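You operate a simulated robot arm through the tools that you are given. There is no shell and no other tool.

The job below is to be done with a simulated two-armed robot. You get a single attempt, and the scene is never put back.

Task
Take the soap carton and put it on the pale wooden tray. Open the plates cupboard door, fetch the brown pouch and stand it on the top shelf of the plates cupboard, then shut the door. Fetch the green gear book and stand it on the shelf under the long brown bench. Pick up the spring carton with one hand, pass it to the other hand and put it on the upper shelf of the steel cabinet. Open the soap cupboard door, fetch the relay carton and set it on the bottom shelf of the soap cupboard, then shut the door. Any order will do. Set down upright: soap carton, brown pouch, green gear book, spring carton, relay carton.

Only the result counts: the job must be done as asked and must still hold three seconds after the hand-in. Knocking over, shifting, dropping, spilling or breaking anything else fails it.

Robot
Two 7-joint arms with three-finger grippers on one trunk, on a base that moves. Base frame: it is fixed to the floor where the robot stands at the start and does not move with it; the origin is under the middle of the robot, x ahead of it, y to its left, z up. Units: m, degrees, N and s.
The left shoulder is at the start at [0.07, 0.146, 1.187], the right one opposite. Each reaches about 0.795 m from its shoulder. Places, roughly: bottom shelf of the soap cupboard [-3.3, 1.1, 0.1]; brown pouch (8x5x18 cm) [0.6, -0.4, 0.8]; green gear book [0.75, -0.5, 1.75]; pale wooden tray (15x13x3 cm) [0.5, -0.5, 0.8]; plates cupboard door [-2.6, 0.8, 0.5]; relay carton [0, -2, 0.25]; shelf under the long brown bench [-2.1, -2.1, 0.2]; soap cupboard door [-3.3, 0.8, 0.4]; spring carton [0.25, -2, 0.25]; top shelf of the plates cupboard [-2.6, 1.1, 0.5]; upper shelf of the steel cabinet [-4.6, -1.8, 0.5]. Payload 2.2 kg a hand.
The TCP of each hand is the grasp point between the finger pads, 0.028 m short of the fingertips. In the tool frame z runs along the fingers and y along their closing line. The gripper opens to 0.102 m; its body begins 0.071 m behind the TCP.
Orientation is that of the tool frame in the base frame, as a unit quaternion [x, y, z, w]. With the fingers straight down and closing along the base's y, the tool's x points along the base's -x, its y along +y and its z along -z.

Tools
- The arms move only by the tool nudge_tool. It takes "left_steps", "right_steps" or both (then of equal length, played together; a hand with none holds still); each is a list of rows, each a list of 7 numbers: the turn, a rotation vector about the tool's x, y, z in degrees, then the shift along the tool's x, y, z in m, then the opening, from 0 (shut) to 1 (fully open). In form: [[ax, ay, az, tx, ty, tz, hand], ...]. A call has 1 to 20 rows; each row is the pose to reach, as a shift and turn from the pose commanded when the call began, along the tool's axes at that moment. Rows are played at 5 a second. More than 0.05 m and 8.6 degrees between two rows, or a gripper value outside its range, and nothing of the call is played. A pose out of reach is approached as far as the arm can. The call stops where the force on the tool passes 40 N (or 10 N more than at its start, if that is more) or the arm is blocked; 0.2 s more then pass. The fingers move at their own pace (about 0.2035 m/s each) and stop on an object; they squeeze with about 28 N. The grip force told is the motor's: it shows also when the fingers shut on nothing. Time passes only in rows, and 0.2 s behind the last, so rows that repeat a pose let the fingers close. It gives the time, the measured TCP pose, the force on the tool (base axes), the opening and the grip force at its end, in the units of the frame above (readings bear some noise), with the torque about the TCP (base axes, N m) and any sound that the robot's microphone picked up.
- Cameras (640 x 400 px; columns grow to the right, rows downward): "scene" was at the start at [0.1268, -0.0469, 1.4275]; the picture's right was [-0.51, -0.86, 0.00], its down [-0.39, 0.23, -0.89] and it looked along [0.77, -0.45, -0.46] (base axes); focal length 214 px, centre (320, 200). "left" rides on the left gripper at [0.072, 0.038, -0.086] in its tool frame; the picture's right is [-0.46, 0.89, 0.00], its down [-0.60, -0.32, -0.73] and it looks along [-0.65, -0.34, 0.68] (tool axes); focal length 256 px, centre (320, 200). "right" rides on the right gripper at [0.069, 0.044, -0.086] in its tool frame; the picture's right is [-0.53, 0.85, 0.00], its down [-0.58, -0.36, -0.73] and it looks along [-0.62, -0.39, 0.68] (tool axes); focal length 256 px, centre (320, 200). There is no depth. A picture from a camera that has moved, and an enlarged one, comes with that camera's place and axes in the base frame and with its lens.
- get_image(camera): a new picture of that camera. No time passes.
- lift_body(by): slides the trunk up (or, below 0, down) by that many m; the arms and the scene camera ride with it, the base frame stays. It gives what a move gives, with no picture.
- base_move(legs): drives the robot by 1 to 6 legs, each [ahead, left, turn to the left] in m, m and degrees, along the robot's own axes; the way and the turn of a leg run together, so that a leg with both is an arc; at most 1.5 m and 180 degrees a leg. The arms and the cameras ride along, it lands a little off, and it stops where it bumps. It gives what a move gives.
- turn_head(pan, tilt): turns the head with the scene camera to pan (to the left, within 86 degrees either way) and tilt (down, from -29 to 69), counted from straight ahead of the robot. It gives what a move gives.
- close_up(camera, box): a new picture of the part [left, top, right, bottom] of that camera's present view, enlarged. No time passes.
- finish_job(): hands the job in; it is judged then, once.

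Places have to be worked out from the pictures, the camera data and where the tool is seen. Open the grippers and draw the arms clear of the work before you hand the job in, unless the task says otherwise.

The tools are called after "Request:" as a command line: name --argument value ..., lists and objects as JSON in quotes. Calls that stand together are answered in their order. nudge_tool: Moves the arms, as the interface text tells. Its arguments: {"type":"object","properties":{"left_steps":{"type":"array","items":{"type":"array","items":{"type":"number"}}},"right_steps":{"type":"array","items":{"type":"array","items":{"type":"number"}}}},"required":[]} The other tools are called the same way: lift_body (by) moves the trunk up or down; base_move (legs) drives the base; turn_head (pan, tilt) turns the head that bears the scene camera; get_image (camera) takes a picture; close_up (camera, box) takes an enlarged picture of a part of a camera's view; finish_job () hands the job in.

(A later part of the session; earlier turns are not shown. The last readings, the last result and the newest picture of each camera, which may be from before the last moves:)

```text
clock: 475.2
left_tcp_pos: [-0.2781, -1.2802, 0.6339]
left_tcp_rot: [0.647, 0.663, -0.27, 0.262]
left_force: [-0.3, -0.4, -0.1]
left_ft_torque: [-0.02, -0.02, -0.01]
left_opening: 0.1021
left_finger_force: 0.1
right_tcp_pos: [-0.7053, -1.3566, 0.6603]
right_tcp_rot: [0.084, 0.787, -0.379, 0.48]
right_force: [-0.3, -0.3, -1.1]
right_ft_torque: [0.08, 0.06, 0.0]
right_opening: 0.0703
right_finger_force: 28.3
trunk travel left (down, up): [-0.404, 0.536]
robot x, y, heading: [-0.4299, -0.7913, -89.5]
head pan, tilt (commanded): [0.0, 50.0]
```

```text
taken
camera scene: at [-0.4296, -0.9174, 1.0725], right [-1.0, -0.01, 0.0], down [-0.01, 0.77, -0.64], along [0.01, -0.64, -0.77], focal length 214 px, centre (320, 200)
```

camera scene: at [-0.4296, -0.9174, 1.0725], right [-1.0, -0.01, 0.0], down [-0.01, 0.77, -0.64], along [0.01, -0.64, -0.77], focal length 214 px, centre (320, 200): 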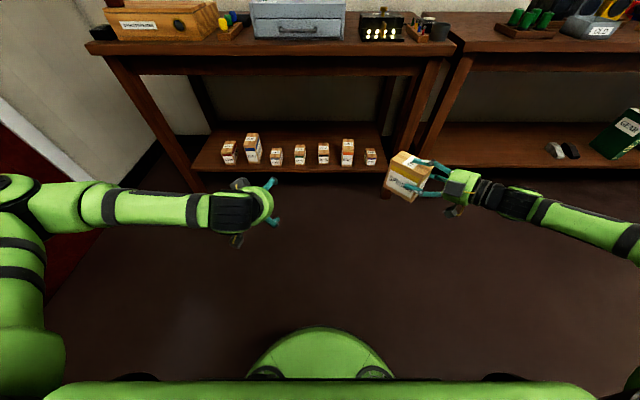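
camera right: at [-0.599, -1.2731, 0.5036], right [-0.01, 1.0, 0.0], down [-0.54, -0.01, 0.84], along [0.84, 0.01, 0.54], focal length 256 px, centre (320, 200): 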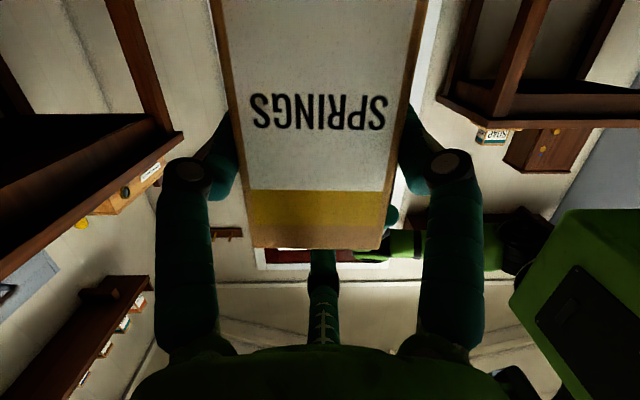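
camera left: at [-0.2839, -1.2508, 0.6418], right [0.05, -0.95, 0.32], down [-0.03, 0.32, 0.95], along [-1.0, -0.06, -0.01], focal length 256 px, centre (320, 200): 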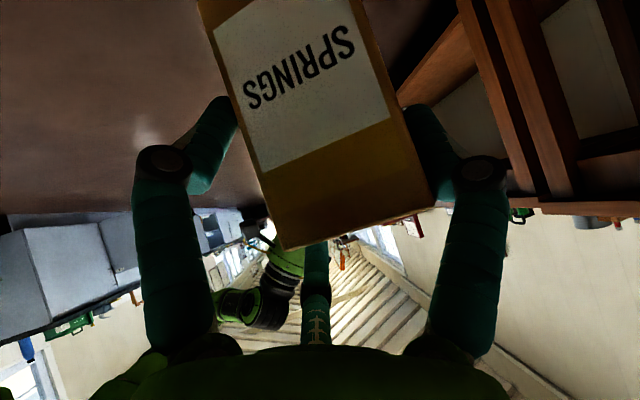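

Half of the turn went smoothly and the carton is level. I continue with the second half.

Request:
nudge_tool --right_steps '[[6.15, 3.87, 1.9, -0.0053, -0.0232, -0.0017, 0], [12.3, 7.73, 3.8, -0.0106, -0.0463, -0.0033, 0], [18.45, 11.6, 5.7, -0.0159, -0.0695, -0.005, 0], [24.6, 15.5, 7.6, -0.0211, -0.0926, -0.0066, 0], [30.75, 19.3, 9.5, -0.0264, -0.1158, -0.0083, 0], [36.9, 23.2, 11.4, -0.0317, -0.1389, -0.0099, 0]]'

Request:
get_image --camera "scene"

Request:
get_image --camera "right"

```text
clock: 476.6
left_tcp_pos: [-0.2777, -1.28, 0.6321]
left_tcp_rot: [0.646, 0.664, -0.269, 0.262]
left_force: [-0.5, -0.1, -0.2]
left_ft_torque: [-0.01, 0.04, 0.02]
left_opening: 0.1019
left_finger_force: 0.0
right_tcp_pos: [-0.762, -1.4401, 0.7601]
right_tcp_rot: [0.38, 0.694, -0.533, 0.3]
right_force: [0.3, 0.2, -1.9]
right_ft_torque: [0.08, 0.01, 0.05]
right_opening: 0.0699
right_finger_force: 28.0
trunk travel left (down, up): [-0.404, 0.536]
robot x, y, heading: [-0.4282, -0.7877, -89.6]
head pan, tilt (commanded): [0.0, 50.0]
```

```text
taken
camera scene: at [-0.4294, -0.9179, 1.0724], right [-1.0, -0.01, 0.0], down [-0.01, 0.77, -0.64], along [0.01, -0.64, -0.77], focal length 214 px, centre (320, 200)
```

scene: 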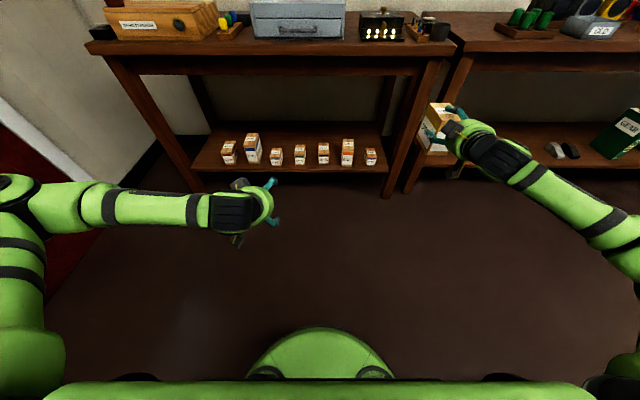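

```text
taken
camera right: at [-0.7642, -1.3353, 0.703], right [1.0, 0.01, 0.0], down [-0.01, 0.53, 0.84], along [0.01, -0.84, 0.53], focal length 256 px, centre (320, 200)
```

right: 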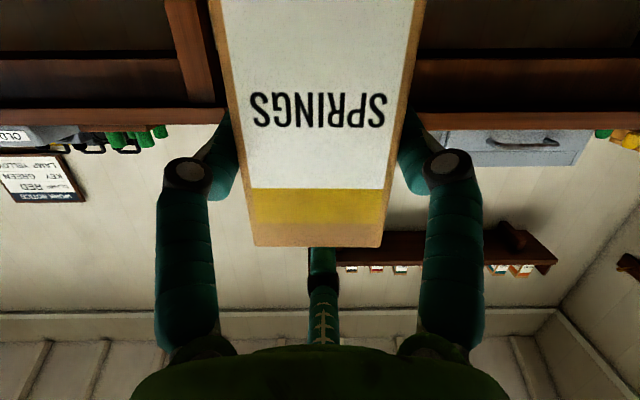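

The carton is level in the right hand, pointing ahead. I back up a little and strafe towards the steel cabinet.

Request:
base_move --legs '[[-0.35, 0, 0], [0, -1.5, 0], [0, -1.5, 0]]'

Request:
turn_head --pan -30 --tilt 25

Request:
get_image --camera "scene"

```text
clock: 492.8
left_tcp_pos: [-3.2604, -0.9804, 0.6339]
left_tcp_rot: [0.643, 0.667, -0.269, 0.264]
left_force: [-0.9, -0.4, -1.2]
left_ft_torque: [0.02, 0.02, 0.0]
left_opening: 0.1019
left_finger_force: 0.1
right_tcp_pos: [-3.7419, -1.1452, 0.7588]
right_tcp_rot: [0.375, 0.696, -0.532, 0.302]
right_force: [-1.0, -0.4, -2.0]
right_ft_torque: [0.07, -0.02, -0.01]
right_opening: 0.0703
right_finger_force: 28.4
trunk travel left (down, up): [-0.404, 0.536]
robot x, y, heading: [-3.4151, -0.4921, -89.2]
head pan, tilt (commanded): [0.0, 50.0]
```

```text
clock: 493.8
left_tcp_pos: [-3.2593, -0.981, 0.632]
left_tcp_rot: [0.644, 0.667, -0.268, 0.263]
left_force: [0.0, 1.2, 0.3]
left_ft_torque: [0.01, 0.01, 0.0]
left_opening: 0.1022
left_finger_force: 0.0
right_tcp_pos: [-3.7425, -1.1451, 0.7606]
right_tcp_rot: [0.376, 0.696, -0.532, 0.302]
right_force: [0.2, 0.4, -1.4]
right_ft_torque: [0.07, 0.02, -0.03]
right_opening: 0.0703
right_finger_force: 27.7
trunk travel left (down, up): [-0.404, 0.536]
robot x, y, heading: [-3.4196, -0.496, -89.2]
head pan, tilt (commanded): [-30.0, 25.0]
```

```text
taken
camera scene: at [-3.4618, -0.6235, 1.1099], right [-0.88, 0.48, 0.0], down [0.2, 0.37, -0.91], along [-0.44, -0.79, -0.42], focal length 214 px, centre (320, 200)
```

scene: 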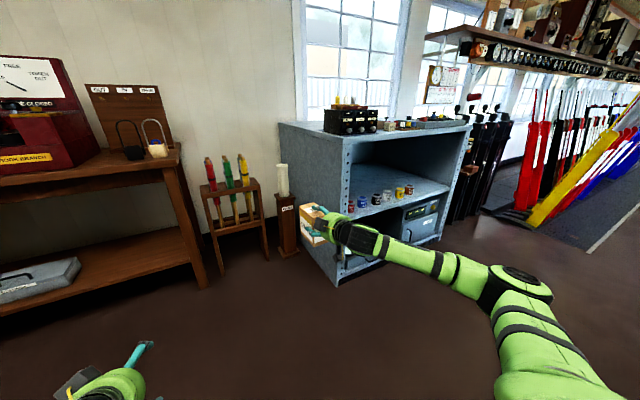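

The steel cabinet's upper shelf carries a row of five small jars. I zoom in to see where there is free room.

Request:
close_up --camera "scene" --box '[270, 90, 490, 290]'

Request:
close_up --camera "scene" --box '[330, 140, 470, 225]'

```text
2.00 times, centred on (380, 190) of scene
camera zoom: at [-3.4618, -0.6235, 1.1099], right [-0.88, 0.48, 0.0], down [0.2, 0.37, -0.91], along [-0.44, -0.79, -0.42], focal length 429 px, centre (200, 220)
```

zoom: 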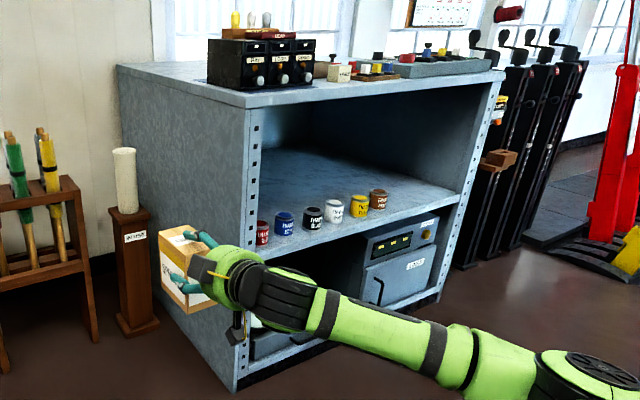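

```text
4.57 times, centred on (400, 182) of scene
camera zoom: at [-3.4618, -0.6235, 1.1099], right [-0.88, 0.48, 0.0], down [0.2, 0.37, -0.91], along [-0.44, -0.79, -0.42], focal length 980 px, centre (-46, 280)
```

zoom: 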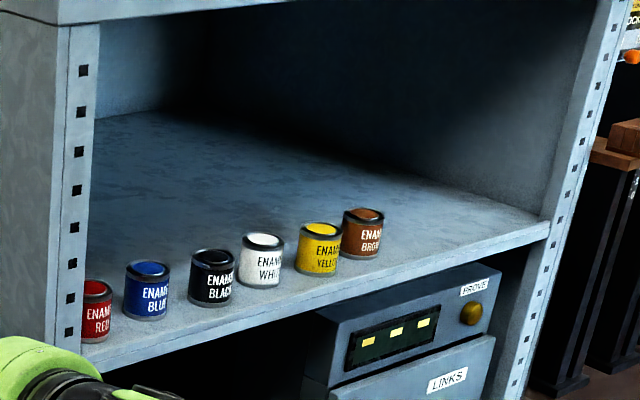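

Six tins stand at the left front; the right part of the shelf (x -4.76 to -5.05) is free. The shelf front edge is near y -1.48 at z≈0.5. I strafe over, lower the trunk, and stop about 15 cm short.

Request:
base_move --legs '[[0, -1.14, -0.8]]'

Request:
lift_body --by -0.14

Request:
turn_head --pan -15 --tilt 25

Request:
get_image --camera "scene"

Request:
close_up --camera "scene" --box '[200, 90, 460, 260]'

```text
clock: 499.6
left_tcp_pos: [-4.4195, -0.9894, 0.6328]
left_tcp_rot: [0.654, 0.657, -0.273, 0.259]
left_force: [0.6, 0.7, -0.3]
left_ft_torque: [0.01, 0.0, 0.01]
left_opening: 0.1022
left_finger_force: 0.0
right_tcp_pos: [-4.9072, -1.1391, 0.7605]
right_tcp_rot: [0.386, 0.691, -0.536, 0.295]
right_force: [-0.3, 0.0, -0.8]
right_ft_torque: [0.06, -0.03, -0.02]
right_opening: 0.0703
right_finger_force: 28.1
trunk travel left (down, up): [-0.404, 0.536]
robot x, y, heading: [-4.5635, -0.4985, -90.4]
head pan, tilt (commanded): [-30.0, 25.0]
```

```text
clock: 501.3
left_tcp_pos: [-4.4199, -0.9893, 0.4929]
left_tcp_rot: [0.652, 0.658, -0.272, 0.261]
left_force: [0.9, 0.6, 0.1]
left_ft_torque: [-0.03, -0.01, 0.0]
left_opening: 0.1021
left_finger_force: 0.0
right_tcp_pos: [-4.9068, -1.1389, 0.6215]
right_tcp_rot: [0.385, 0.691, -0.536, 0.295]
right_force: [0.0, -0.3, -0.9]
right_ft_torque: [0.06, 0.01, 0.06]
right_opening: 0.0701
right_finger_force: 28.0
trunk travel left (down, up): [-0.264, 0.676]
robot x, y, heading: [-4.5592, -0.4967, -90.4]
head pan, tilt (commanded): [-30.0, 25.0]
```

```text
clock: 502.1
left_tcp_pos: [-4.4198, -0.9894, 0.4919]
left_tcp_rot: [0.653, 0.658, -0.271, 0.259]
left_force: [-0.4, -0.4, -0.7]
left_ft_torque: [-0.01, 0.01, 0.02]
left_opening: 0.1019
left_finger_force: 0.1
right_tcp_pos: [-4.9067, -1.1385, 0.6205]
right_tcp_rot: [0.385, 0.691, -0.536, 0.294]
right_force: [-1.3, 0.5, -2.1]
right_ft_torque: [0.04, 0.0, 0.02]
right_opening: 0.07
right_finger_force: 28.7
trunk travel left (down, up): [-0.264, 0.676]
robot x, y, heading: [-4.5597, -0.495, -90.6]
head pan, tilt (commanded): [-15.0, 25.0]
```

```text
taken
camera scene: at [-4.5888, -0.636, 0.97], right [-0.96, 0.27, 0.0], down [0.11, 0.41, -0.91], along [-0.24, -0.87, -0.42], focal length 214 px, centre (320, 200)
```

scene: 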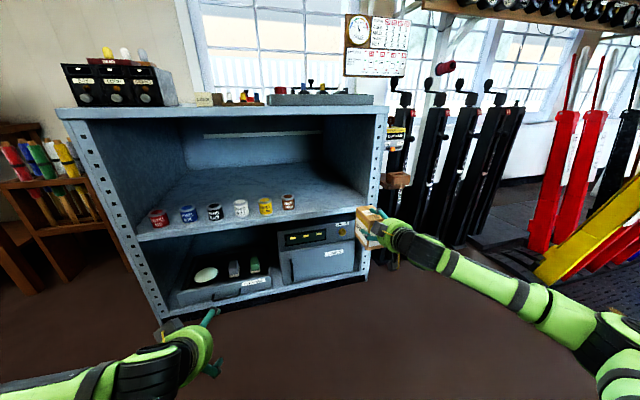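

```text
2.35 times, centred on (330, 175) of scene
camera zoom: at [-4.5888, -0.636, 0.97], right [-0.96, 0.27, 0.0], down [0.11, 0.41, -0.91], along [-0.24, -0.87, -0.42], focal length 505 px, centre (296, 259)
```

zoom: 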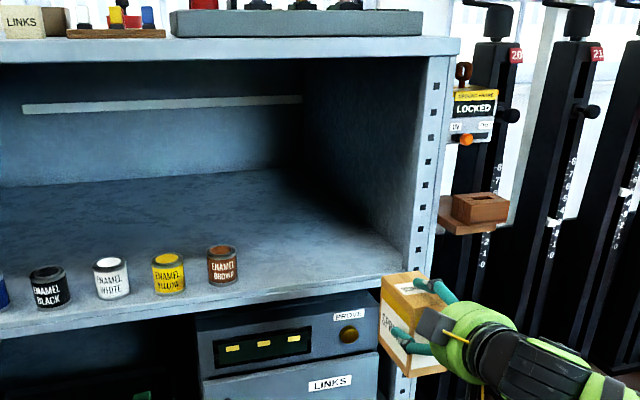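

The projection of the held carton matches the picture to a couple of pixels, so my measures are good. I drive 0.25 m ahead and check again.

Request:
base_move --legs '[[0.25, 0, 0.3]]'

Request:
get_image --camera "scene"

Request:
close_up --camera "scene" --box '[260, 100, 440, 260]'

Request:
get_image --camera "right"

```text
clock: 503.9
left_tcp_pos: [-4.4182, -1.2357, 0.4935]
left_tcp_rot: [0.65, 0.661, -0.27, 0.261]
left_force: [0.5, 0.5, -0.4]
left_ft_torque: [0.01, -0.01, -0.02]
left_opening: 0.1018
left_finger_force: 0.0
right_tcp_pos: [-4.9036, -1.3897, 0.6202]
right_tcp_rot: [0.384, 0.692, -0.536, 0.296]
right_force: [0.6, 0.2, -1.4]
right_ft_torque: [0.04, 0.01, 0.01]
right_opening: 0.0701
right_finger_force: 27.7
trunk travel left (down, up): [-0.264, 0.676]
robot x, y, heading: [-4.5655, -0.7423, -90.4]
head pan, tilt (commanded): [-15.0, 25.0]
```

```text
taken
camera scene: at [-4.5895, -0.884, 0.9699], right [-0.96, 0.26, 0.0], down [0.11, 0.41, -0.91], along [-0.24, -0.87, -0.42], focal length 214 px, centre (320, 200)
```

scene: 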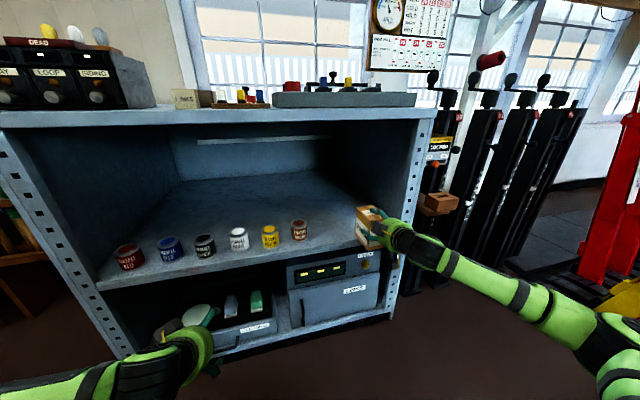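

```text
2.50 times, centred on (350, 180) of scene
camera zoom: at [-4.5895, -0.884, 0.9699], right [-0.96, 0.26, 0.0], down [0.11, 0.41, -0.91], along [-0.24, -0.87, -0.42], focal length 536 px, centre (245, 250)
```

zoom: 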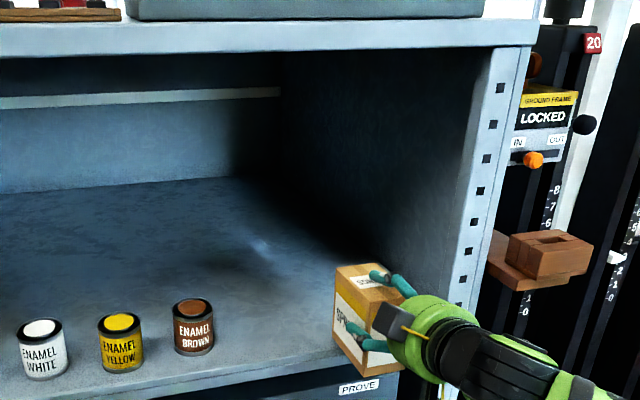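

```text
taken
camera right: at [-4.9055, -1.2852, 0.5629], right [1.0, 0.0, 0.0], down [0.0, 0.54, 0.84], along [0.0, -0.84, 0.54], focal length 256 px, centre (320, 200)
```

right: 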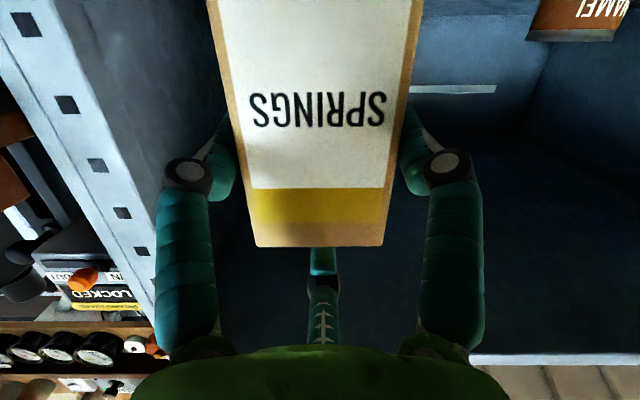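

The carton is at the right height in front of the free area. The left hand would come close to the shelf edge, so I retract it first.

Request:
nudge_tool --left_steps '[[0, 0, 0, 0.0035, 0.0375, -0.021, 1], [0, 0, 0, 0.007, 0.075, -0.042, 1], [0, 0, 0, 0.0106, 0.1125, -0.0635, 1], [0, 0, 0, 0.0142, 0.15, -0.0847, 1]]'

Request:
base_move --legs '[[0.145, 0, 0]]'

Request:
get_image --camera "scene"

Request:
close_up --camera "scene" --box '[260, 120, 440, 280]'

Request:
get_image --camera "right"

```text
clock: 504.9
left_tcp_pos: [-4.2618, -1.1782, 0.5389]
left_tcp_rot: [0.651, 0.66, -0.27, 0.26]
left_force: [-0.1, -0.4, 0.2]
left_ft_torque: [-0.02, 0.01, 0.01]
left_opening: 0.1019
left_finger_force: 0.1
left hand out of reach, approached as far as the arm can: row 3, 4
right_tcp_pos: [-4.9043, -1.3887, 0.6207]
right_tcp_rot: [0.383, 0.692, -0.535, 0.296]
right_force: [-0.6, 0.1, -1.0]
right_ft_torque: [0.02, -0.02, 0.0]
right_opening: 0.0702
right_finger_force: 28.1
trunk travel left (down, up): [-0.264, 0.676]
robot x, y, heading: [-4.5678, -0.7449, -90.3]
head pan, tilt (commanded): [-15.0, 25.0]
```

```text
clock: 506.2
left_tcp_pos: [-4.2635, -1.3236, 0.5384]
left_tcp_rot: [0.652, 0.659, -0.271, 0.259]
left_force: [-0.4, 0.4, -1.4]
left_ft_torque: [-0.01, 0.02, 0.03]
left_opening: 0.1018
left_finger_force: 0.0
right_tcp_pos: [-4.9057, -1.5336, 0.6195]
right_tcp_rot: [0.383, 0.693, -0.535, 0.296]
right_force: [0.4, 0.0, -2.4]
right_ft_torque: [0.06, 0.01, -0.01]
right_opening: 0.0703
right_finger_force: 28.2
trunk travel left (down, up): [-0.264, 0.676]
robot x, y, heading: [-4.5627, -0.8888, -90.3]
head pan, tilt (commanded): [-15.0, 25.0]
```

```text
taken
camera scene: at [-4.5904, -1.0276, 0.9699], right [-0.96, 0.26, 0.0], down [0.11, 0.41, -0.91], along [-0.24, -0.87, -0.42], focal length 214 px, centre (320, 200)
```

scene: 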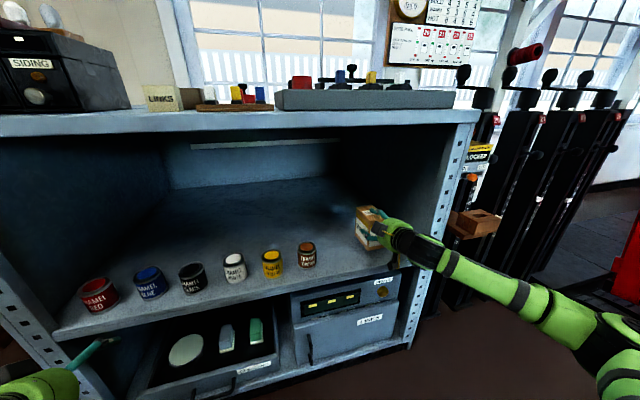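

```text
2.50 times, centred on (350, 200) of scene
camera zoom: at [-4.5904, -1.0276, 0.9699], right [-0.96, 0.26, 0.0], down [0.11, 0.41, -0.91], along [-0.24, -0.87, -0.42], focal length 536 px, centre (245, 200)
```

zoom: 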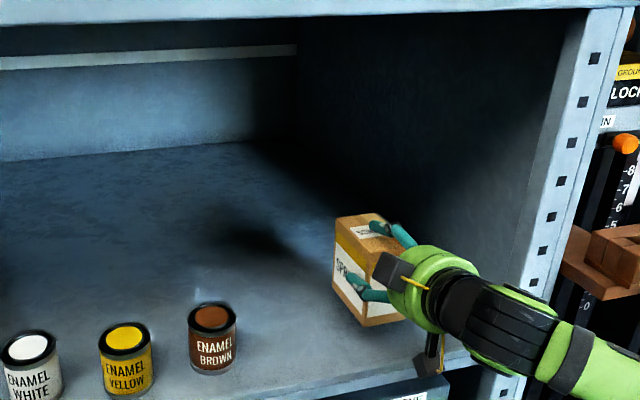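

```text
taken
camera right: at [-4.9071, -1.4282, 0.5628], right [1.0, 0.0, 0.0], down [0.0, 0.54, 0.84], along [0.0, -0.84, 0.54], focal length 256 px, centre (320, 200)
```

right: 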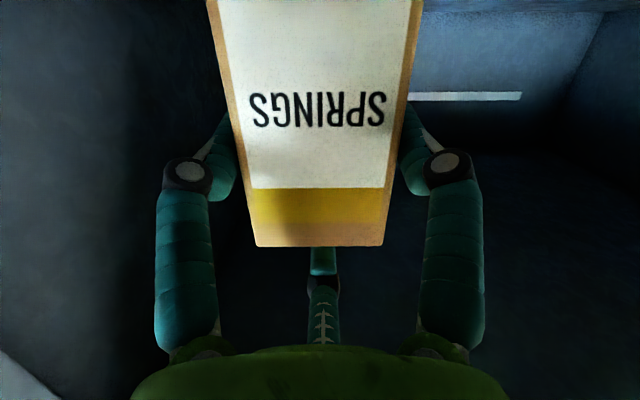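

The carton hangs over the free part of the shelf, about 4.5 cm above it. I lower 3 cm and then in fine steps.

Request:
nudge_tool --right_steps '[[0, 0, 0, 0.0123, 0.0077, 0.0038, 0], [0, 0, 0, 0.0246, 0.0154, 0.0076, 0], [0, 0, 0, 0.0295, 0.0185, 0.0091, 0]]'

Request:
close_up --camera "scene" --box '[300, 170, 440, 290]'

```text
clock: 507.0
left_tcp_pos: [-4.2627, -1.3222, 0.5407]
left_tcp_rot: [0.651, 0.66, -0.271, 0.26]
left_force: [0.2, 0.1, -0.5]
left_ft_torque: [0.0, -0.01, -0.03]
left_opening: 0.1019
left_finger_force: 0.1
right_tcp_pos: [-4.9061, -1.5333, 0.5867]
right_tcp_rot: [0.383, 0.691, -0.537, 0.296]
right_force: [-0.1, -0.5, 2.0]
right_ft_torque: [-0.27, -0.15, 0.04]
right_opening: 0.0701
right_finger_force: 28.1
trunk travel left (down, up): [-0.264, 0.676]
robot x, y, heading: [-4.5652, -0.8851, -90.5]
head pan, tilt (commanded): [-15.0, 25.0]
```

```text
3.33 times, centred on (370, 230) of scene
camera zoom: at [-4.5901, -1.0268, 0.9702], right [-0.96, 0.26, 0.0], down [0.11, 0.41, -0.91], along [-0.24, -0.87, -0.42], focal length 715 px, centre (153, 100)
```

zoom: 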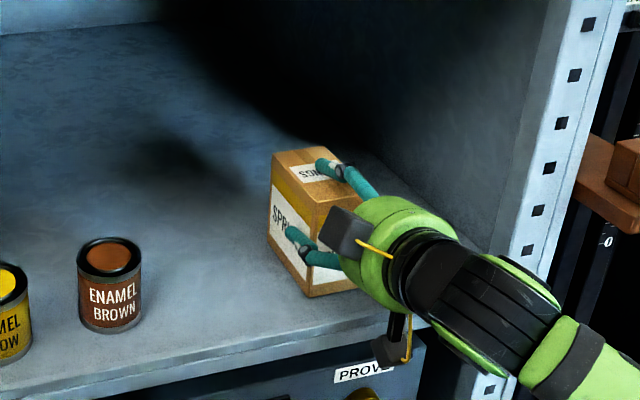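

The far bottom edge touches first (a tilt of about 1°). I pitch the hand up by 1.3° and lower a bit more so the carton sits flat.

Request:
nudge_tool --right_steps '[[0.35, -0.55, 0, 0.001, 0.0005, 0.0003, 0], [0.69, -1.1, 0, 0.0025, 0.0015, 0.0008, 0], [0.69, -1.1, 0, 0.004, 0.0025, 0.0012, 0]]'

Request:
close_up --camera "scene" --box '[300, 170, 440, 290]'

```text
clock: 507.8
left_tcp_pos: [-4.263, -1.3224, 0.5404]
left_tcp_rot: [0.651, 0.659, -0.272, 0.261]
left_force: [0.2, 1.0, -0.2]
left_ft_torque: [0.01, 0.01, -0.04]
left_opening: 0.1019
left_finger_force: 0.0
right_tcp_pos: [-4.9059, -1.5312, 0.5845]
right_tcp_rot: [0.379, 0.683, -0.546, 0.301]
right_force: [-0.6, 1.0, 13.3]
right_ft_torque: [0.33, -0.32, 0.06]
right_opening: 0.07
right_finger_force: 28.1
trunk travel left (down, up): [-0.264, 0.676]
robot x, y, heading: [-4.5611, -0.8845, -90.4]
head pan, tilt (commanded): [-15.0, 25.0]
```

```text
3.33 times, centred on (370, 230) of scene
camera zoom: at [-4.5895, -1.0253, 0.9705], right [-0.96, 0.26, 0.0], down [0.11, 0.41, -0.91], along [-0.24, -0.88, -0.42], focal length 715 px, centre (153, 100)
```

zoom: 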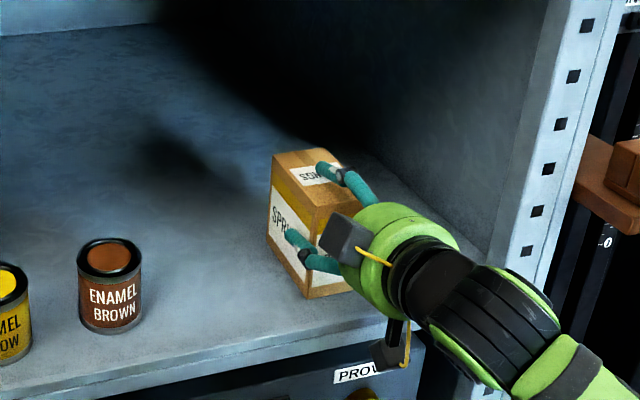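

It is seated with about 13 N. I relieve a little and open the right hand gradually.

Request:
nudge_tool --right_steps '[[0, 0, 0, -0.002, -0.0012, -0.0006, 0], [0, 0, 0, -0.002, -0.0012, -0.0006, 0.74], [0, 0, 0, -0.002, -0.0012, -0.0006, 0.8], [0, 0, 0, -0.002, -0.0012, -0.0006, 0.9], [0, 0, 0, -0.002, -0.0012, -0.0006, 1]]'

Request:
close_up --camera "scene" --box '[300, 170, 440, 290]'

Request:
get_image --camera "right"

```text
clock: 509.0
left_tcp_pos: [-4.2634, -1.3233, 0.539]
left_tcp_rot: [0.65, 0.66, -0.271, 0.26]
left_force: [-0.1, 0.2, -0.7]
left_ft_torque: [0.03, 0.0, 0.0]
left_opening: 0.1021
left_finger_force: 0.1
right_tcp_pos: [-4.9061, -1.5319, 0.581]
right_tcp_rot: [0.38, 0.686, -0.543, 0.3]
right_force: [0.6, 0.0, 0.4]
right_ft_torque: [0.02, 0.0, 0.01]
right_opening: 0.1019
right_finger_force: 0.1
trunk travel left (down, up): [-0.264, 0.676]
robot x, y, heading: [-4.5608, -0.8844, -90.3]
head pan, tilt (commanded): [-15.0, 25.0]
```

```text
3.33 times, centred on (370, 230) of scene
camera zoom: at [-4.5902, -1.0271, 0.97], right [-0.96, 0.26, 0.0], down [0.11, 0.41, -0.91], along [-0.24, -0.87, -0.42], focal length 715 px, centre (153, 100)
```

zoom: 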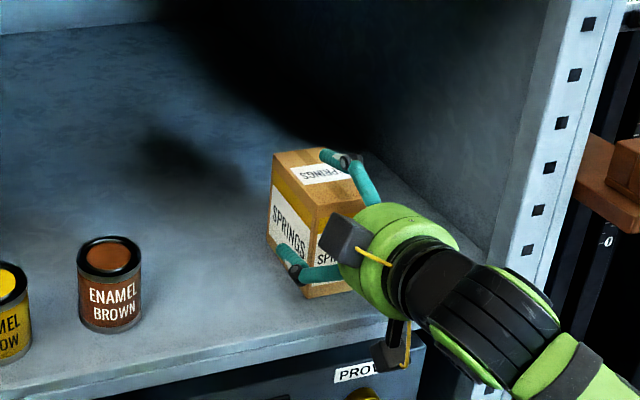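

```text
taken
camera right: at [-4.9072, -1.4293, 0.5221], right [1.0, 0.0, 0.0], down [0.0, 0.55, 0.83], along [0.0, -0.83, 0.55], focal length 256 px, centre (320, 200)
```

right: 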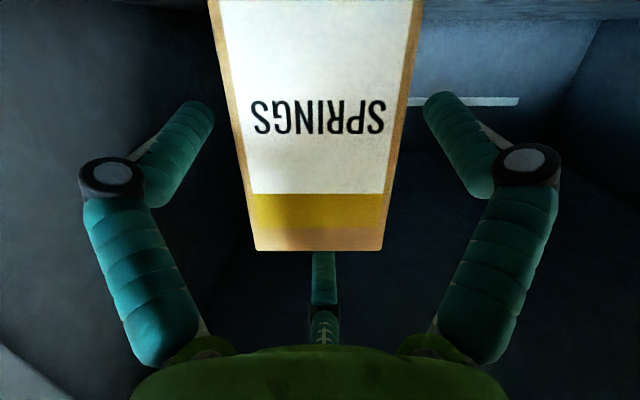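

The carton stands free between the open fingers. I back the base straight out.

Request:
base_move --legs '[[-0.35, 0, 0]]'

Request:
get_image --camera "scene"

Request:
close_up --camera "scene" --box '[220, 100, 440, 260]'

```text
clock: 511.3
left_tcp_pos: [-4.2611, -0.9728, 0.5403]
left_tcp_rot: [0.651, 0.659, -0.271, 0.26]
left_force: [-0.3, 0.7, 1.3]
left_ft_torque: [0.01, -0.01, -0.01]
left_opening: 0.102
left_finger_force: 0.0
right_tcp_pos: [-4.904, -1.1833, 0.5806]
right_tcp_rot: [0.38, 0.686, -0.543, 0.299]
right_force: [0.6, 0.6, -0.1]
right_ft_torque: [-0.01, 0.0, 0.01]
right_opening: 0.1017
right_finger_force: 0.0
trunk travel left (down, up): [-0.264, 0.676]
robot x, y, heading: [-4.5598, -0.5394, -90.4]
head pan, tilt (commanded): [-15.0, 25.0]
```

```text
taken
camera scene: at [-4.5884, -0.6767, 0.9701], right [-0.96, 0.26, 0.0], down [0.11, 0.41, -0.91], along [-0.24, -0.87, -0.42], focal length 214 px, centre (320, 200)
```

scene: 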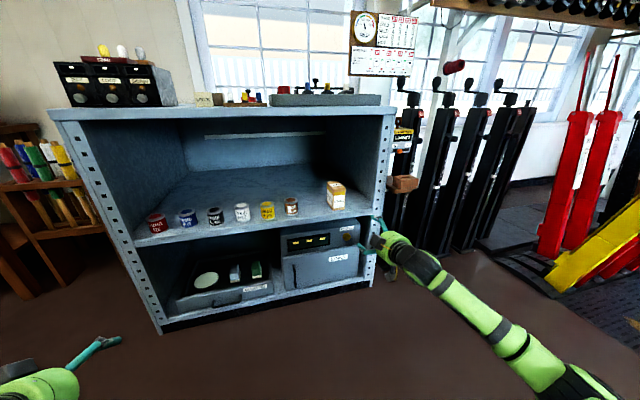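

```text
2.50 times, centred on (330, 180) of scene
camera zoom: at [-4.5884, -0.6767, 0.9701], right [-0.96, 0.26, 0.0], down [0.11, 0.41, -0.91], along [-0.24, -0.87, -0.42], focal length 536 px, centre (295, 250)
```

zoom: 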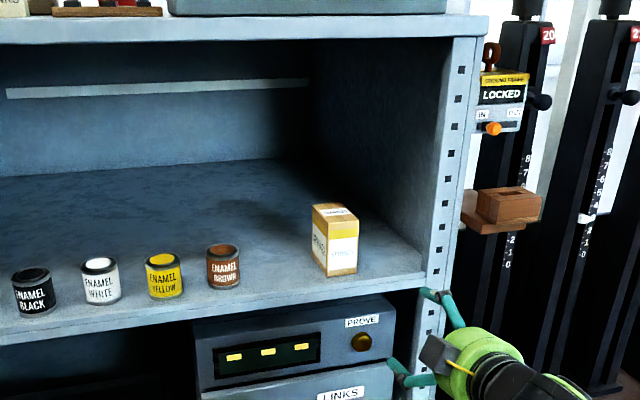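

The springs carton stands upright on the upper shelf. Now for the relay carton: I roll the right hand back and return it to the 45° picking pose.

Request:
nudge_tool --right_steps '[[0, 0, 8, 0, 0, 0, 1], [0, 0, 16, 0, 0, 0, 1], [0, 0, 24, 0, 0, 0, 1], [0, 0, 32, 0, 0, 0, 1]]'

Request:
nudge_tool --right_steps '[[0, 6.2, 0, 0.022, 0.02, -0.023, 1], [0, 12.4, 0, 0.045, 0.04, -0.047, 1], [0, 18.6, 0, 0.067, 0.06, -0.07, 1], [0, 24.8, 0, 0.09, 0.08, -0.094, 1], [0, 31, 0, 0.112, 0.1, -0.117, 1]]'

Request:
base_move --legs '[[0, 1.5, 0], [0, 1.5, 0], [0, 1.45, 0]]'

Request:
turn_head --pan 0 --tilt 35

Request:
get_image --camera "scene"

```text
clock: 512.3
left_tcp_pos: [-4.2619, -0.9718, 0.5388]
left_tcp_rot: [0.65, 0.66, -0.27, 0.261]
left_force: [0.9, 0.0, -0.6]
left_ft_torque: [0.02, 0.0, 0.02]
left_opening: 0.1019
left_finger_force: 0.0
right_tcp_pos: [-4.9038, -1.1825, 0.5823]
right_tcp_rot: [0.555, 0.554, -0.439, 0.439]
right_force: [0.0, 0.6, -0.1]
right_ft_torque: [0.03, -0.01, 0.01]
right_opening: 0.1021
right_finger_force: 0.0
trunk travel left (down, up): [-0.264, 0.676]
robot x, y, heading: [-4.5611, -0.5407, -90.0]
head pan, tilt (commanded): [-15.0, 25.0]
```

```text
clock: 513.5
left_tcp_pos: [-4.2616, -0.9721, 0.5395]
left_tcp_rot: [0.651, 0.66, -0.27, 0.26]
left_force: [0.4, 0.1, 0.1]
left_ft_torque: [-0.01, -0.03, 0.01]
left_opening: 0.1019
left_finger_force: 0.0
right_tcp_pos: [-4.8044, -1.0415, 0.499]
right_tcp_rot: [0.652, 0.652, -0.274, 0.273]
right_force: [0.3, -0.4, 0.3]
right_ft_torque: [-0.03, 0.01, 0.01]
right_opening: 0.1021
right_finger_force: 0.1
trunk travel left (down, up): [-0.264, 0.676]
robot x, y, heading: [-4.5632, -0.538, -90.4]
head pan, tilt (commanded): [-15.0, 25.0]
```

```text
clock: 535.0
left_tcp_pos: [0.1868, -0.9983, 0.5382]
left_tcp_rot: [0.658, 0.655, -0.271, 0.256]
left_force: [0.2, 0.4, 0.1]
left_ft_torque: [0.01, -0.01, -0.05]
left_opening: 0.1022
left_finger_force: 0.1
right_tcp_pos: [-0.3529, -1.0627, 0.4971]
right_tcp_rot: [0.656, 0.649, -0.275, 0.271]
right_force: [-0.2, 0.7, 0.6]
right_ft_torque: [0.01, 0.02, -0.03]
right_opening: 0.1018
right_finger_force: 0.0
trunk travel left (down, up): [-0.264, 0.676]
robot x, y, heading: [-0.106, -0.5607, -90.6]
head pan, tilt (commanded): [-15.0, 25.0]
stopped in leg 3: the robot was blocked; the commanded pose is now the measured one
```

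```text
clock: 535.8
left_tcp_pos: [0.1871, -0.9986, 0.5378]
left_tcp_rot: [0.658, 0.654, -0.272, 0.256]
left_force: [-0.1, -0.8, 0.2]
left_ft_torque: [0.0, 0.04, 0.01]
left_opening: 0.102
left_finger_force: 0.2
right_tcp_pos: [-0.3523, -1.0636, 0.4972]
right_tcp_rot: [0.654, 0.65, -0.275, 0.273]
right_force: [0.3, 0.0, -0.3]
right_ft_torque: [0.0, 0.0, -0.01]
right_opening: 0.1018
right_finger_force: 0.0
trunk travel left (down, up): [-0.264, 0.676]
robot x, y, heading: [-0.1027, -0.5601, -90.8]
head pan, tilt (commanded): [0.0, 35.0]
```

```text
taken
camera scene: at [-0.1107, -0.7006, 0.9538], right [-1.0, 0.01, 0.0], down [0.01, 0.58, -0.82], along [-0.01, -0.82, -0.58], focal length 214 px, centre (320, 200)
```

scene: 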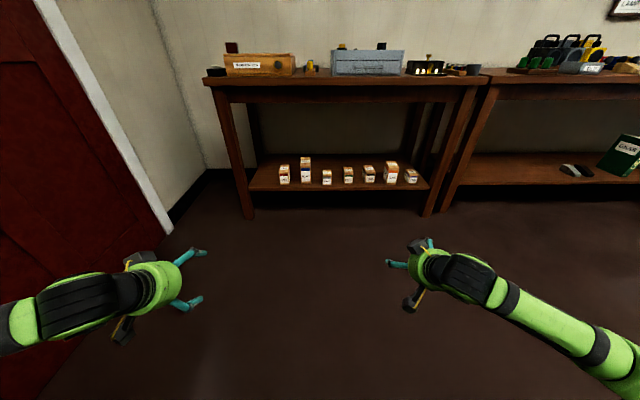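

The base stopped: my left elbow probably touched the near bench's corner. I move away to the right and look at that bench.

Request:
base_move --legs '[[0, -0.25, 0]]'

Request:
turn_head --pan 80 --tilt 25

Request:
get_image --camera "scene"

Request:
close_up --camera "scene" --box '[100, 80, 340, 260]'

```text
clock: 537.6
left_tcp_pos: [-0.0635, -0.9945, 0.5382]
left_tcp_rot: [0.657, 0.654, -0.273, 0.257]
left_force: [0.4, 0.9, -0.5]
left_ft_torque: [-0.01, -0.03, 0.0]
left_opening: 0.1021
left_finger_force: 0.1
right_tcp_pos: [-0.6038, -1.0569, 0.4998]
right_tcp_rot: [0.655, 0.648, -0.277, 0.273]
right_force: [0.5, -0.2, -0.2]
right_ft_torque: [0.0, -0.03, -0.01]
right_opening: 0.102
right_finger_force: 0.1
trunk travel left (down, up): [-0.264, 0.676]
robot x, y, heading: [-0.3543, -0.5555, -90.9]
head pan, tilt (commanded): [0.0, 35.0]
```

```text
clock: 539.1
left_tcp_pos: [-0.0627, -0.9933, 0.539]
left_tcp_rot: [0.657, 0.654, -0.273, 0.257]
left_force: [-0.6, 0.5, -0.5]
left_ft_torque: [0.02, 0.0, -0.03]
left_opening: 0.1019
left_finger_force: 0.1
right_tcp_pos: [-0.6035, -1.0581, 0.4992]
right_tcp_rot: [0.655, 0.648, -0.277, 0.273]
right_force: [0.7, 0.4, 0.0]
right_ft_torque: [0.01, -0.01, 0.03]
right_opening: 0.102
right_finger_force: 0.1
trunk travel left (down, up): [-0.264, 0.676]
robot x, y, heading: [-0.3566, -0.555, -91.0]
head pan, tilt (commanded): [80.0, 25.0]
```

```text
taken
camera scene: at [-0.2685, -0.6232, 0.97], right [-0.19, -0.98, 0.0], down [-0.41, 0.08, -0.91], along [0.89, -0.17, -0.42], focal length 214 px, centre (320, 200)
```

scene: 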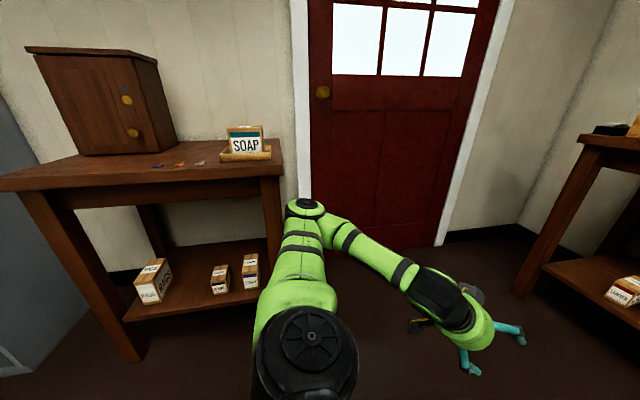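

```text
2.22 times, centred on (220, 170) of scene
camera zoom: at [-0.2685, -0.6232, 0.97], right [-0.19, -0.98, 0.0], down [-0.41, 0.08, -0.91], along [0.89, -0.17, -0.42], focal length 477 px, centre (542, 267)
```

zoom: 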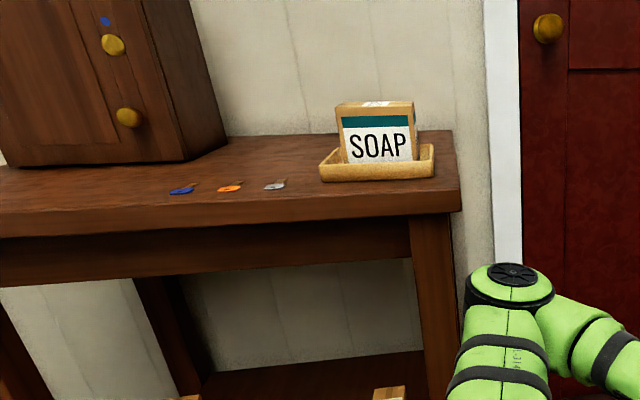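

Nothing on the bench was disturbed. I keep clear of it by going ahead first, shift the right hand towards the centre, then move left in front of the relay carton.

Request:
nudge_tool --right_steps '[[0, 0, 0, 0, 0.04, 0, 1], [0, 0, 0, 0, 0.08, 0, 1]]'

Request:
base_move --legs '[[0.5, 0, 0.8], [0, 0.46, 0]]'

Request:
turn_head --pan -5 --tilt 35

Request:
get_image --camera "scene"

Request:
close_up --camera "scene" --box '[240, 170, 420, 290]'

```text
clock: 539.7
left_tcp_pos: [-0.0624, -0.9939, 0.5376]
left_tcp_rot: [0.657, 0.655, -0.273, 0.257]
left_force: [0.0, 0.8, -0.2]
left_ft_torque: [-0.01, 0.0, 0.0]
left_opening: 0.102
left_finger_force: 0.0
right_tcp_pos: [-0.5237, -1.0587, 0.4997]
right_tcp_rot: [0.656, 0.648, -0.277, 0.271]
right_force: [-0.2, -0.2, -0.6]
right_ft_torque: [0.0, -0.02, 0.01]
right_opening: 0.1018
right_finger_force: 0.1
trunk travel left (down, up): [-0.264, 0.676]
robot x, y, heading: [-0.3557, -0.5531, -90.6]
head pan, tilt (commanded): [80.0, 25.0]
```

```text
clock: 545.0
left_tcp_pos: [0.3947, -1.4929, 0.5377]
left_tcp_rot: [0.653, 0.658, -0.271, 0.259]
left_force: [-0.5, 0.1, 0.0]
left_ft_torque: [0.06, -0.01, 0.0]
left_opening: 0.102
left_finger_force: 0.2
right_tcp_pos: [-0.0641, -1.5605, 0.4989]
right_tcp_rot: [0.652, 0.651, -0.275, 0.274]
right_force: [0.8, 0.3, 0.1]
right_ft_torque: [0.04, 0.0, 0.01]
right_opening: 0.1022
right_finger_force: 0.1
trunk travel left (down, up): [-0.264, 0.676]
robot x, y, heading: [0.0988, -1.0549, -90.1]
head pan, tilt (commanded): [80.0, 25.0]
```

```text
clock: 546.6
left_tcp_pos: [0.3951, -1.4917, 0.5379]
left_tcp_rot: [0.654, 0.658, -0.272, 0.258]
left_force: [-0.6, -0.4, -0.9]
left_ft_torque: [-0.02, 0.0, 0.01]
left_opening: 0.1018
left_finger_force: 0.2
right_tcp_pos: [-0.065, -1.5622, 0.4999]
right_tcp_rot: [0.652, 0.652, -0.275, 0.274]
right_force: [-0.8, -0.6, 0.3]
right_ft_torque: [0.02, 0.01, -0.01]
right_opening: 0.102
right_finger_force: 0.0
trunk travel left (down, up): [-0.264, 0.676]
robot x, y, heading: [0.0982, -1.0544, -90.3]
head pan, tilt (commanded): [-5.0, 35.0]
```

```text
taken
camera scene: at [0.0869, -1.1952, 0.9543], right [-1.0, 0.09, 0.0], down [0.05, 0.57, -0.82], along [-0.08, -0.82, -0.57], focal length 214 px, centre (320, 200)
```

scene: 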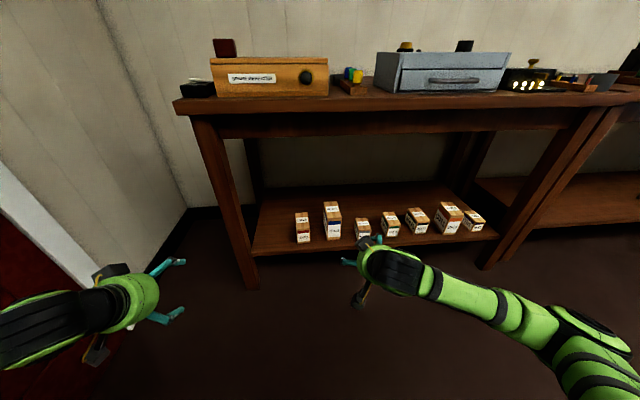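

```text
3.33 times, centred on (330, 230) of scene
camera zoom: at [0.0869, -1.1952, 0.9543], right [-1.0, 0.09, 0.0], down [0.05, 0.57, -0.82], along [-0.08, -0.82, -0.57], focal length 715 px, centre (287, 100)
```

zoom: 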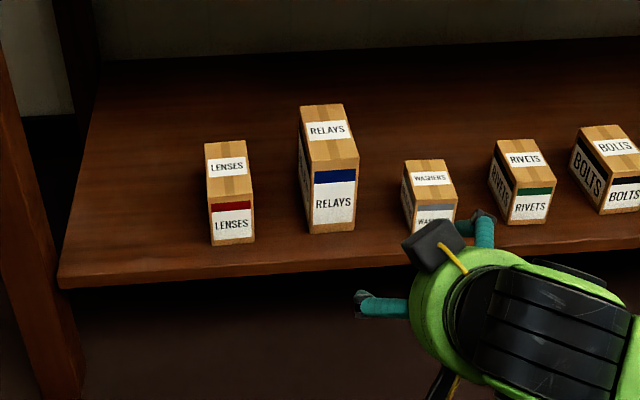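

The relay carton is about 6.3 cm wide (x -0.075 to -0.012), 11 cm tall and 14 cm deep, its front at y≈-1.884. I lower the trunk and drive to the start of the 45° slide-in.

Request:
lift_body --by -0.063

Request:
base_move --legs '[[0.25, 0.005, 0.2]]'

Request:
get_image --camera "right"

Request:
close_up --camera "right" --box '[220, 0, 440, 140]'

```text
clock: 547.6
left_tcp_pos: [0.3952, -1.4926, 0.4756]
left_tcp_rot: [0.653, 0.658, -0.271, 0.259]
left_force: [0.7, 0.4, 0.1]
left_ft_torque: [0.01, 0.03, -0.01]
left_opening: 0.1019
left_finger_force: 0.0
right_tcp_pos: [-0.0661, -1.5609, 0.4355]
right_tcp_rot: [0.652, 0.652, -0.274, 0.274]
right_force: [-0.2, -0.4, 1.0]
right_ft_torque: [0.01, -0.03, -0.03]
right_opening: 0.1018
right_finger_force: 0.2
trunk travel left (down, up): [-0.201, 0.739]
robot x, y, heading: [0.0963, -1.0561, -90.2]
head pan, tilt (commanded): [-5.0, 35.0]
```

```text
clock: 549.4
left_tcp_pos: [0.401, -1.74, 0.4755]
left_tcp_rot: [0.653, 0.658, -0.272, 0.258]
left_force: [0.6, 0.2, -0.7]
left_ft_torque: [-0.01, -0.01, 0.0]
left_opening: 0.1019
left_finger_force: 0.0
right_tcp_pos: [-0.0588, -1.8119, 0.437]
right_tcp_rot: [0.651, 0.652, -0.275, 0.274]
right_force: [1.0, -0.5, -0.2]
right_ft_torque: [0.01, -0.03, 0.01]
right_opening: 0.1019
right_finger_force: 0.0
trunk travel left (down, up): [-0.201, 0.739]
robot x, y, heading: [0.1017, -1.3048, -90.0]
head pan, tilt (commanded): [-5.0, 35.0]
```

```text
taken
camera right: at [-0.0172, -1.7006, 0.4472], right [0.85, -0.37, 0.38], down [-0.36, 0.12, 0.92], along [-0.39, -0.92, -0.03], focal length 256 px, centre (320, 200)
```

right: 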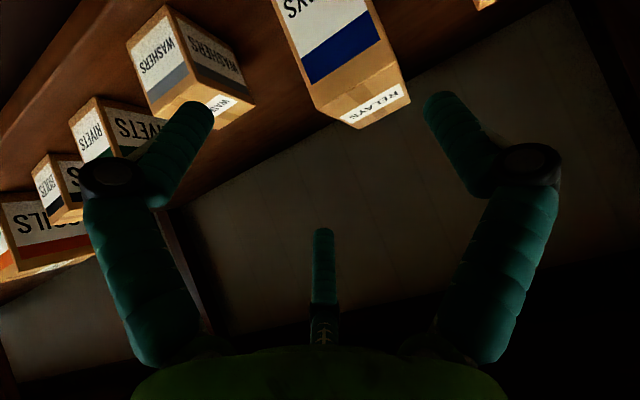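

```text
2.86 times, centred on (330, 70) of right
camera zoom: at [-0.0172, -1.7006, 0.4472], right [0.85, -0.37, 0.38], down [-0.36, 0.12, 0.92], along [-0.39, -0.92, -0.03], focal length 731 px, centre (291, 571)
```

zoom: 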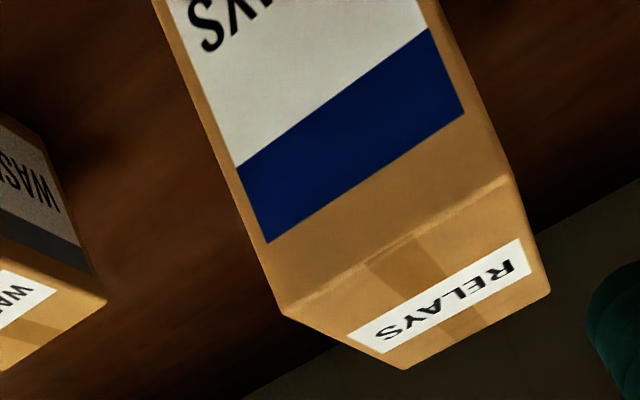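

The wrist view puts the relay carton's centre at x≈-0.038, top z≈0.379. I slide in along the tool axis with a 6 mm shift left, in two stages.

Request:
nudge_tool --right_steps '[[0, 0, 0, 0, 0.006, 0.02, 1], [0, 0, 0, -0.001, 0.006, 0.05, 1], [0, 0, 0, -0.0015, 0.006, 0.08, 1]]'

Request:
get_image --camera "right"

```text
clock: 550.2
left_tcp_pos: [0.4006, -1.7412, 0.4754]
left_tcp_rot: [0.652, 0.659, -0.271, 0.259]
left_force: [0.4, 0.6, -0.3]
left_ft_torque: [0.02, -0.01, -0.01]
left_opening: 0.1018
left_finger_force: 0.0
right_tcp_pos: [-0.0524, -1.869, 0.3812]
right_tcp_rot: [0.651, 0.652, -0.275, 0.274]
right_force: [-0.4, 0.0, 0.1]
right_ft_torque: [-0.02, -0.01, 0.06]
right_opening: 0.1021
right_finger_force: 0.0
trunk travel left (down, up): [-0.201, 0.739]
robot x, y, heading: [0.1015, -1.3056, -90.4]
head pan, tilt (commanded): [-5.0, 35.0]
```

```text
taken
camera right: at [-0.0114, -1.7591, 0.3924], right [0.85, -0.37, 0.38], down [-0.36, 0.12, 0.92], along [-0.39, -0.92, -0.03], focal length 256 px, centre (320, 200)
```

right: 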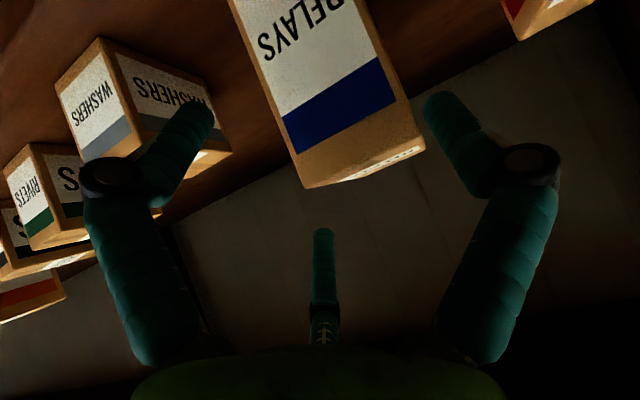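

Centre offset looks right within 2 mm. I shift 1.5 mm right and go in the remaining 6.4 cm.

Request:
nudge_tool --right_steps '[[0, 0, 0, 0, -0.0015, 0.02, 1], [0, 0, 0, -0.0005, -0.0015, 0.042, 1], [0, 0, 0, -0.001, -0.0015, 0.064, 1]]'

Request:
get_image --camera "right"

Request:
close_up --camera "scene" --box '[240, 170, 420, 290]'

```text
clock: 551.0
left_tcp_pos: [0.4009, -1.7411, 0.4748]
left_tcp_rot: [0.652, 0.659, -0.271, 0.258]
left_force: [0.5, -0.6, 0.3]
left_ft_torque: [-0.03, 0.01, 0.0]
left_opening: 0.1019
left_finger_force: 0.0
right_tcp_pos: [-0.0535, -1.9161, 0.339]
right_tcp_rot: [0.65, 0.653, -0.274, 0.275]
right_force: [2.3, 0.9, 0.7]
right_ft_torque: [-0.04, 0.0, -0.01]
right_opening: 0.1024
right_finger_force: 0.1
trunk travel left (down, up): [-0.201, 0.739]
robot x, y, heading: [0.0998, -1.3037, -90.2]
head pan, tilt (commanded): [-5.0, 35.0]
```

```text
taken
camera right: at [-0.0121, -1.8049, 0.3488], right [0.85, -0.37, 0.38], down [-0.36, 0.12, 0.92], along [-0.39, -0.92, -0.03], focal length 256 px, centre (320, 200)
```

right: 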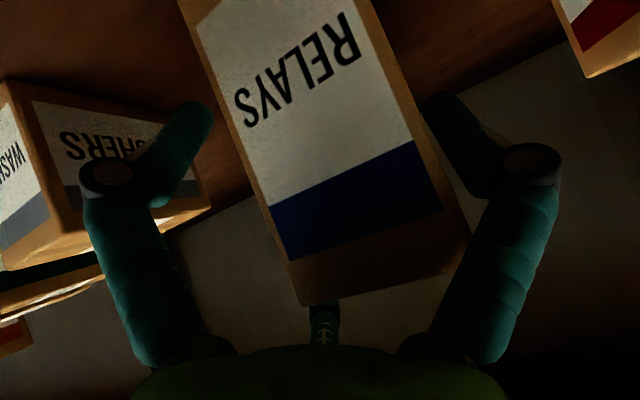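

```text
3.33 times, centred on (330, 230) of scene
camera zoom: at [0.0916, -1.444, 0.8913], right [-1.0, 0.09, 0.0], down [0.05, 0.57, -0.82], along [-0.07, -0.82, -0.57], focal length 715 px, centre (287, 100)
```

zoom: 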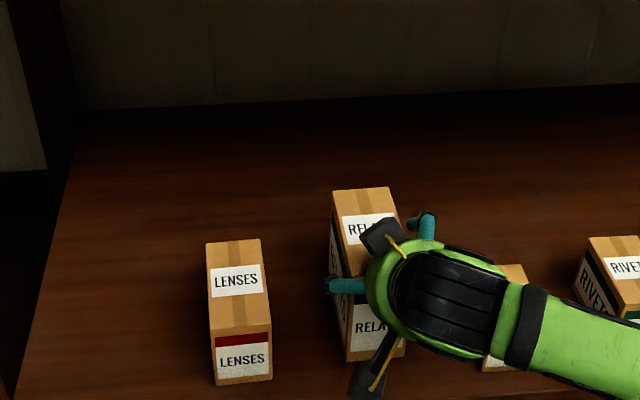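

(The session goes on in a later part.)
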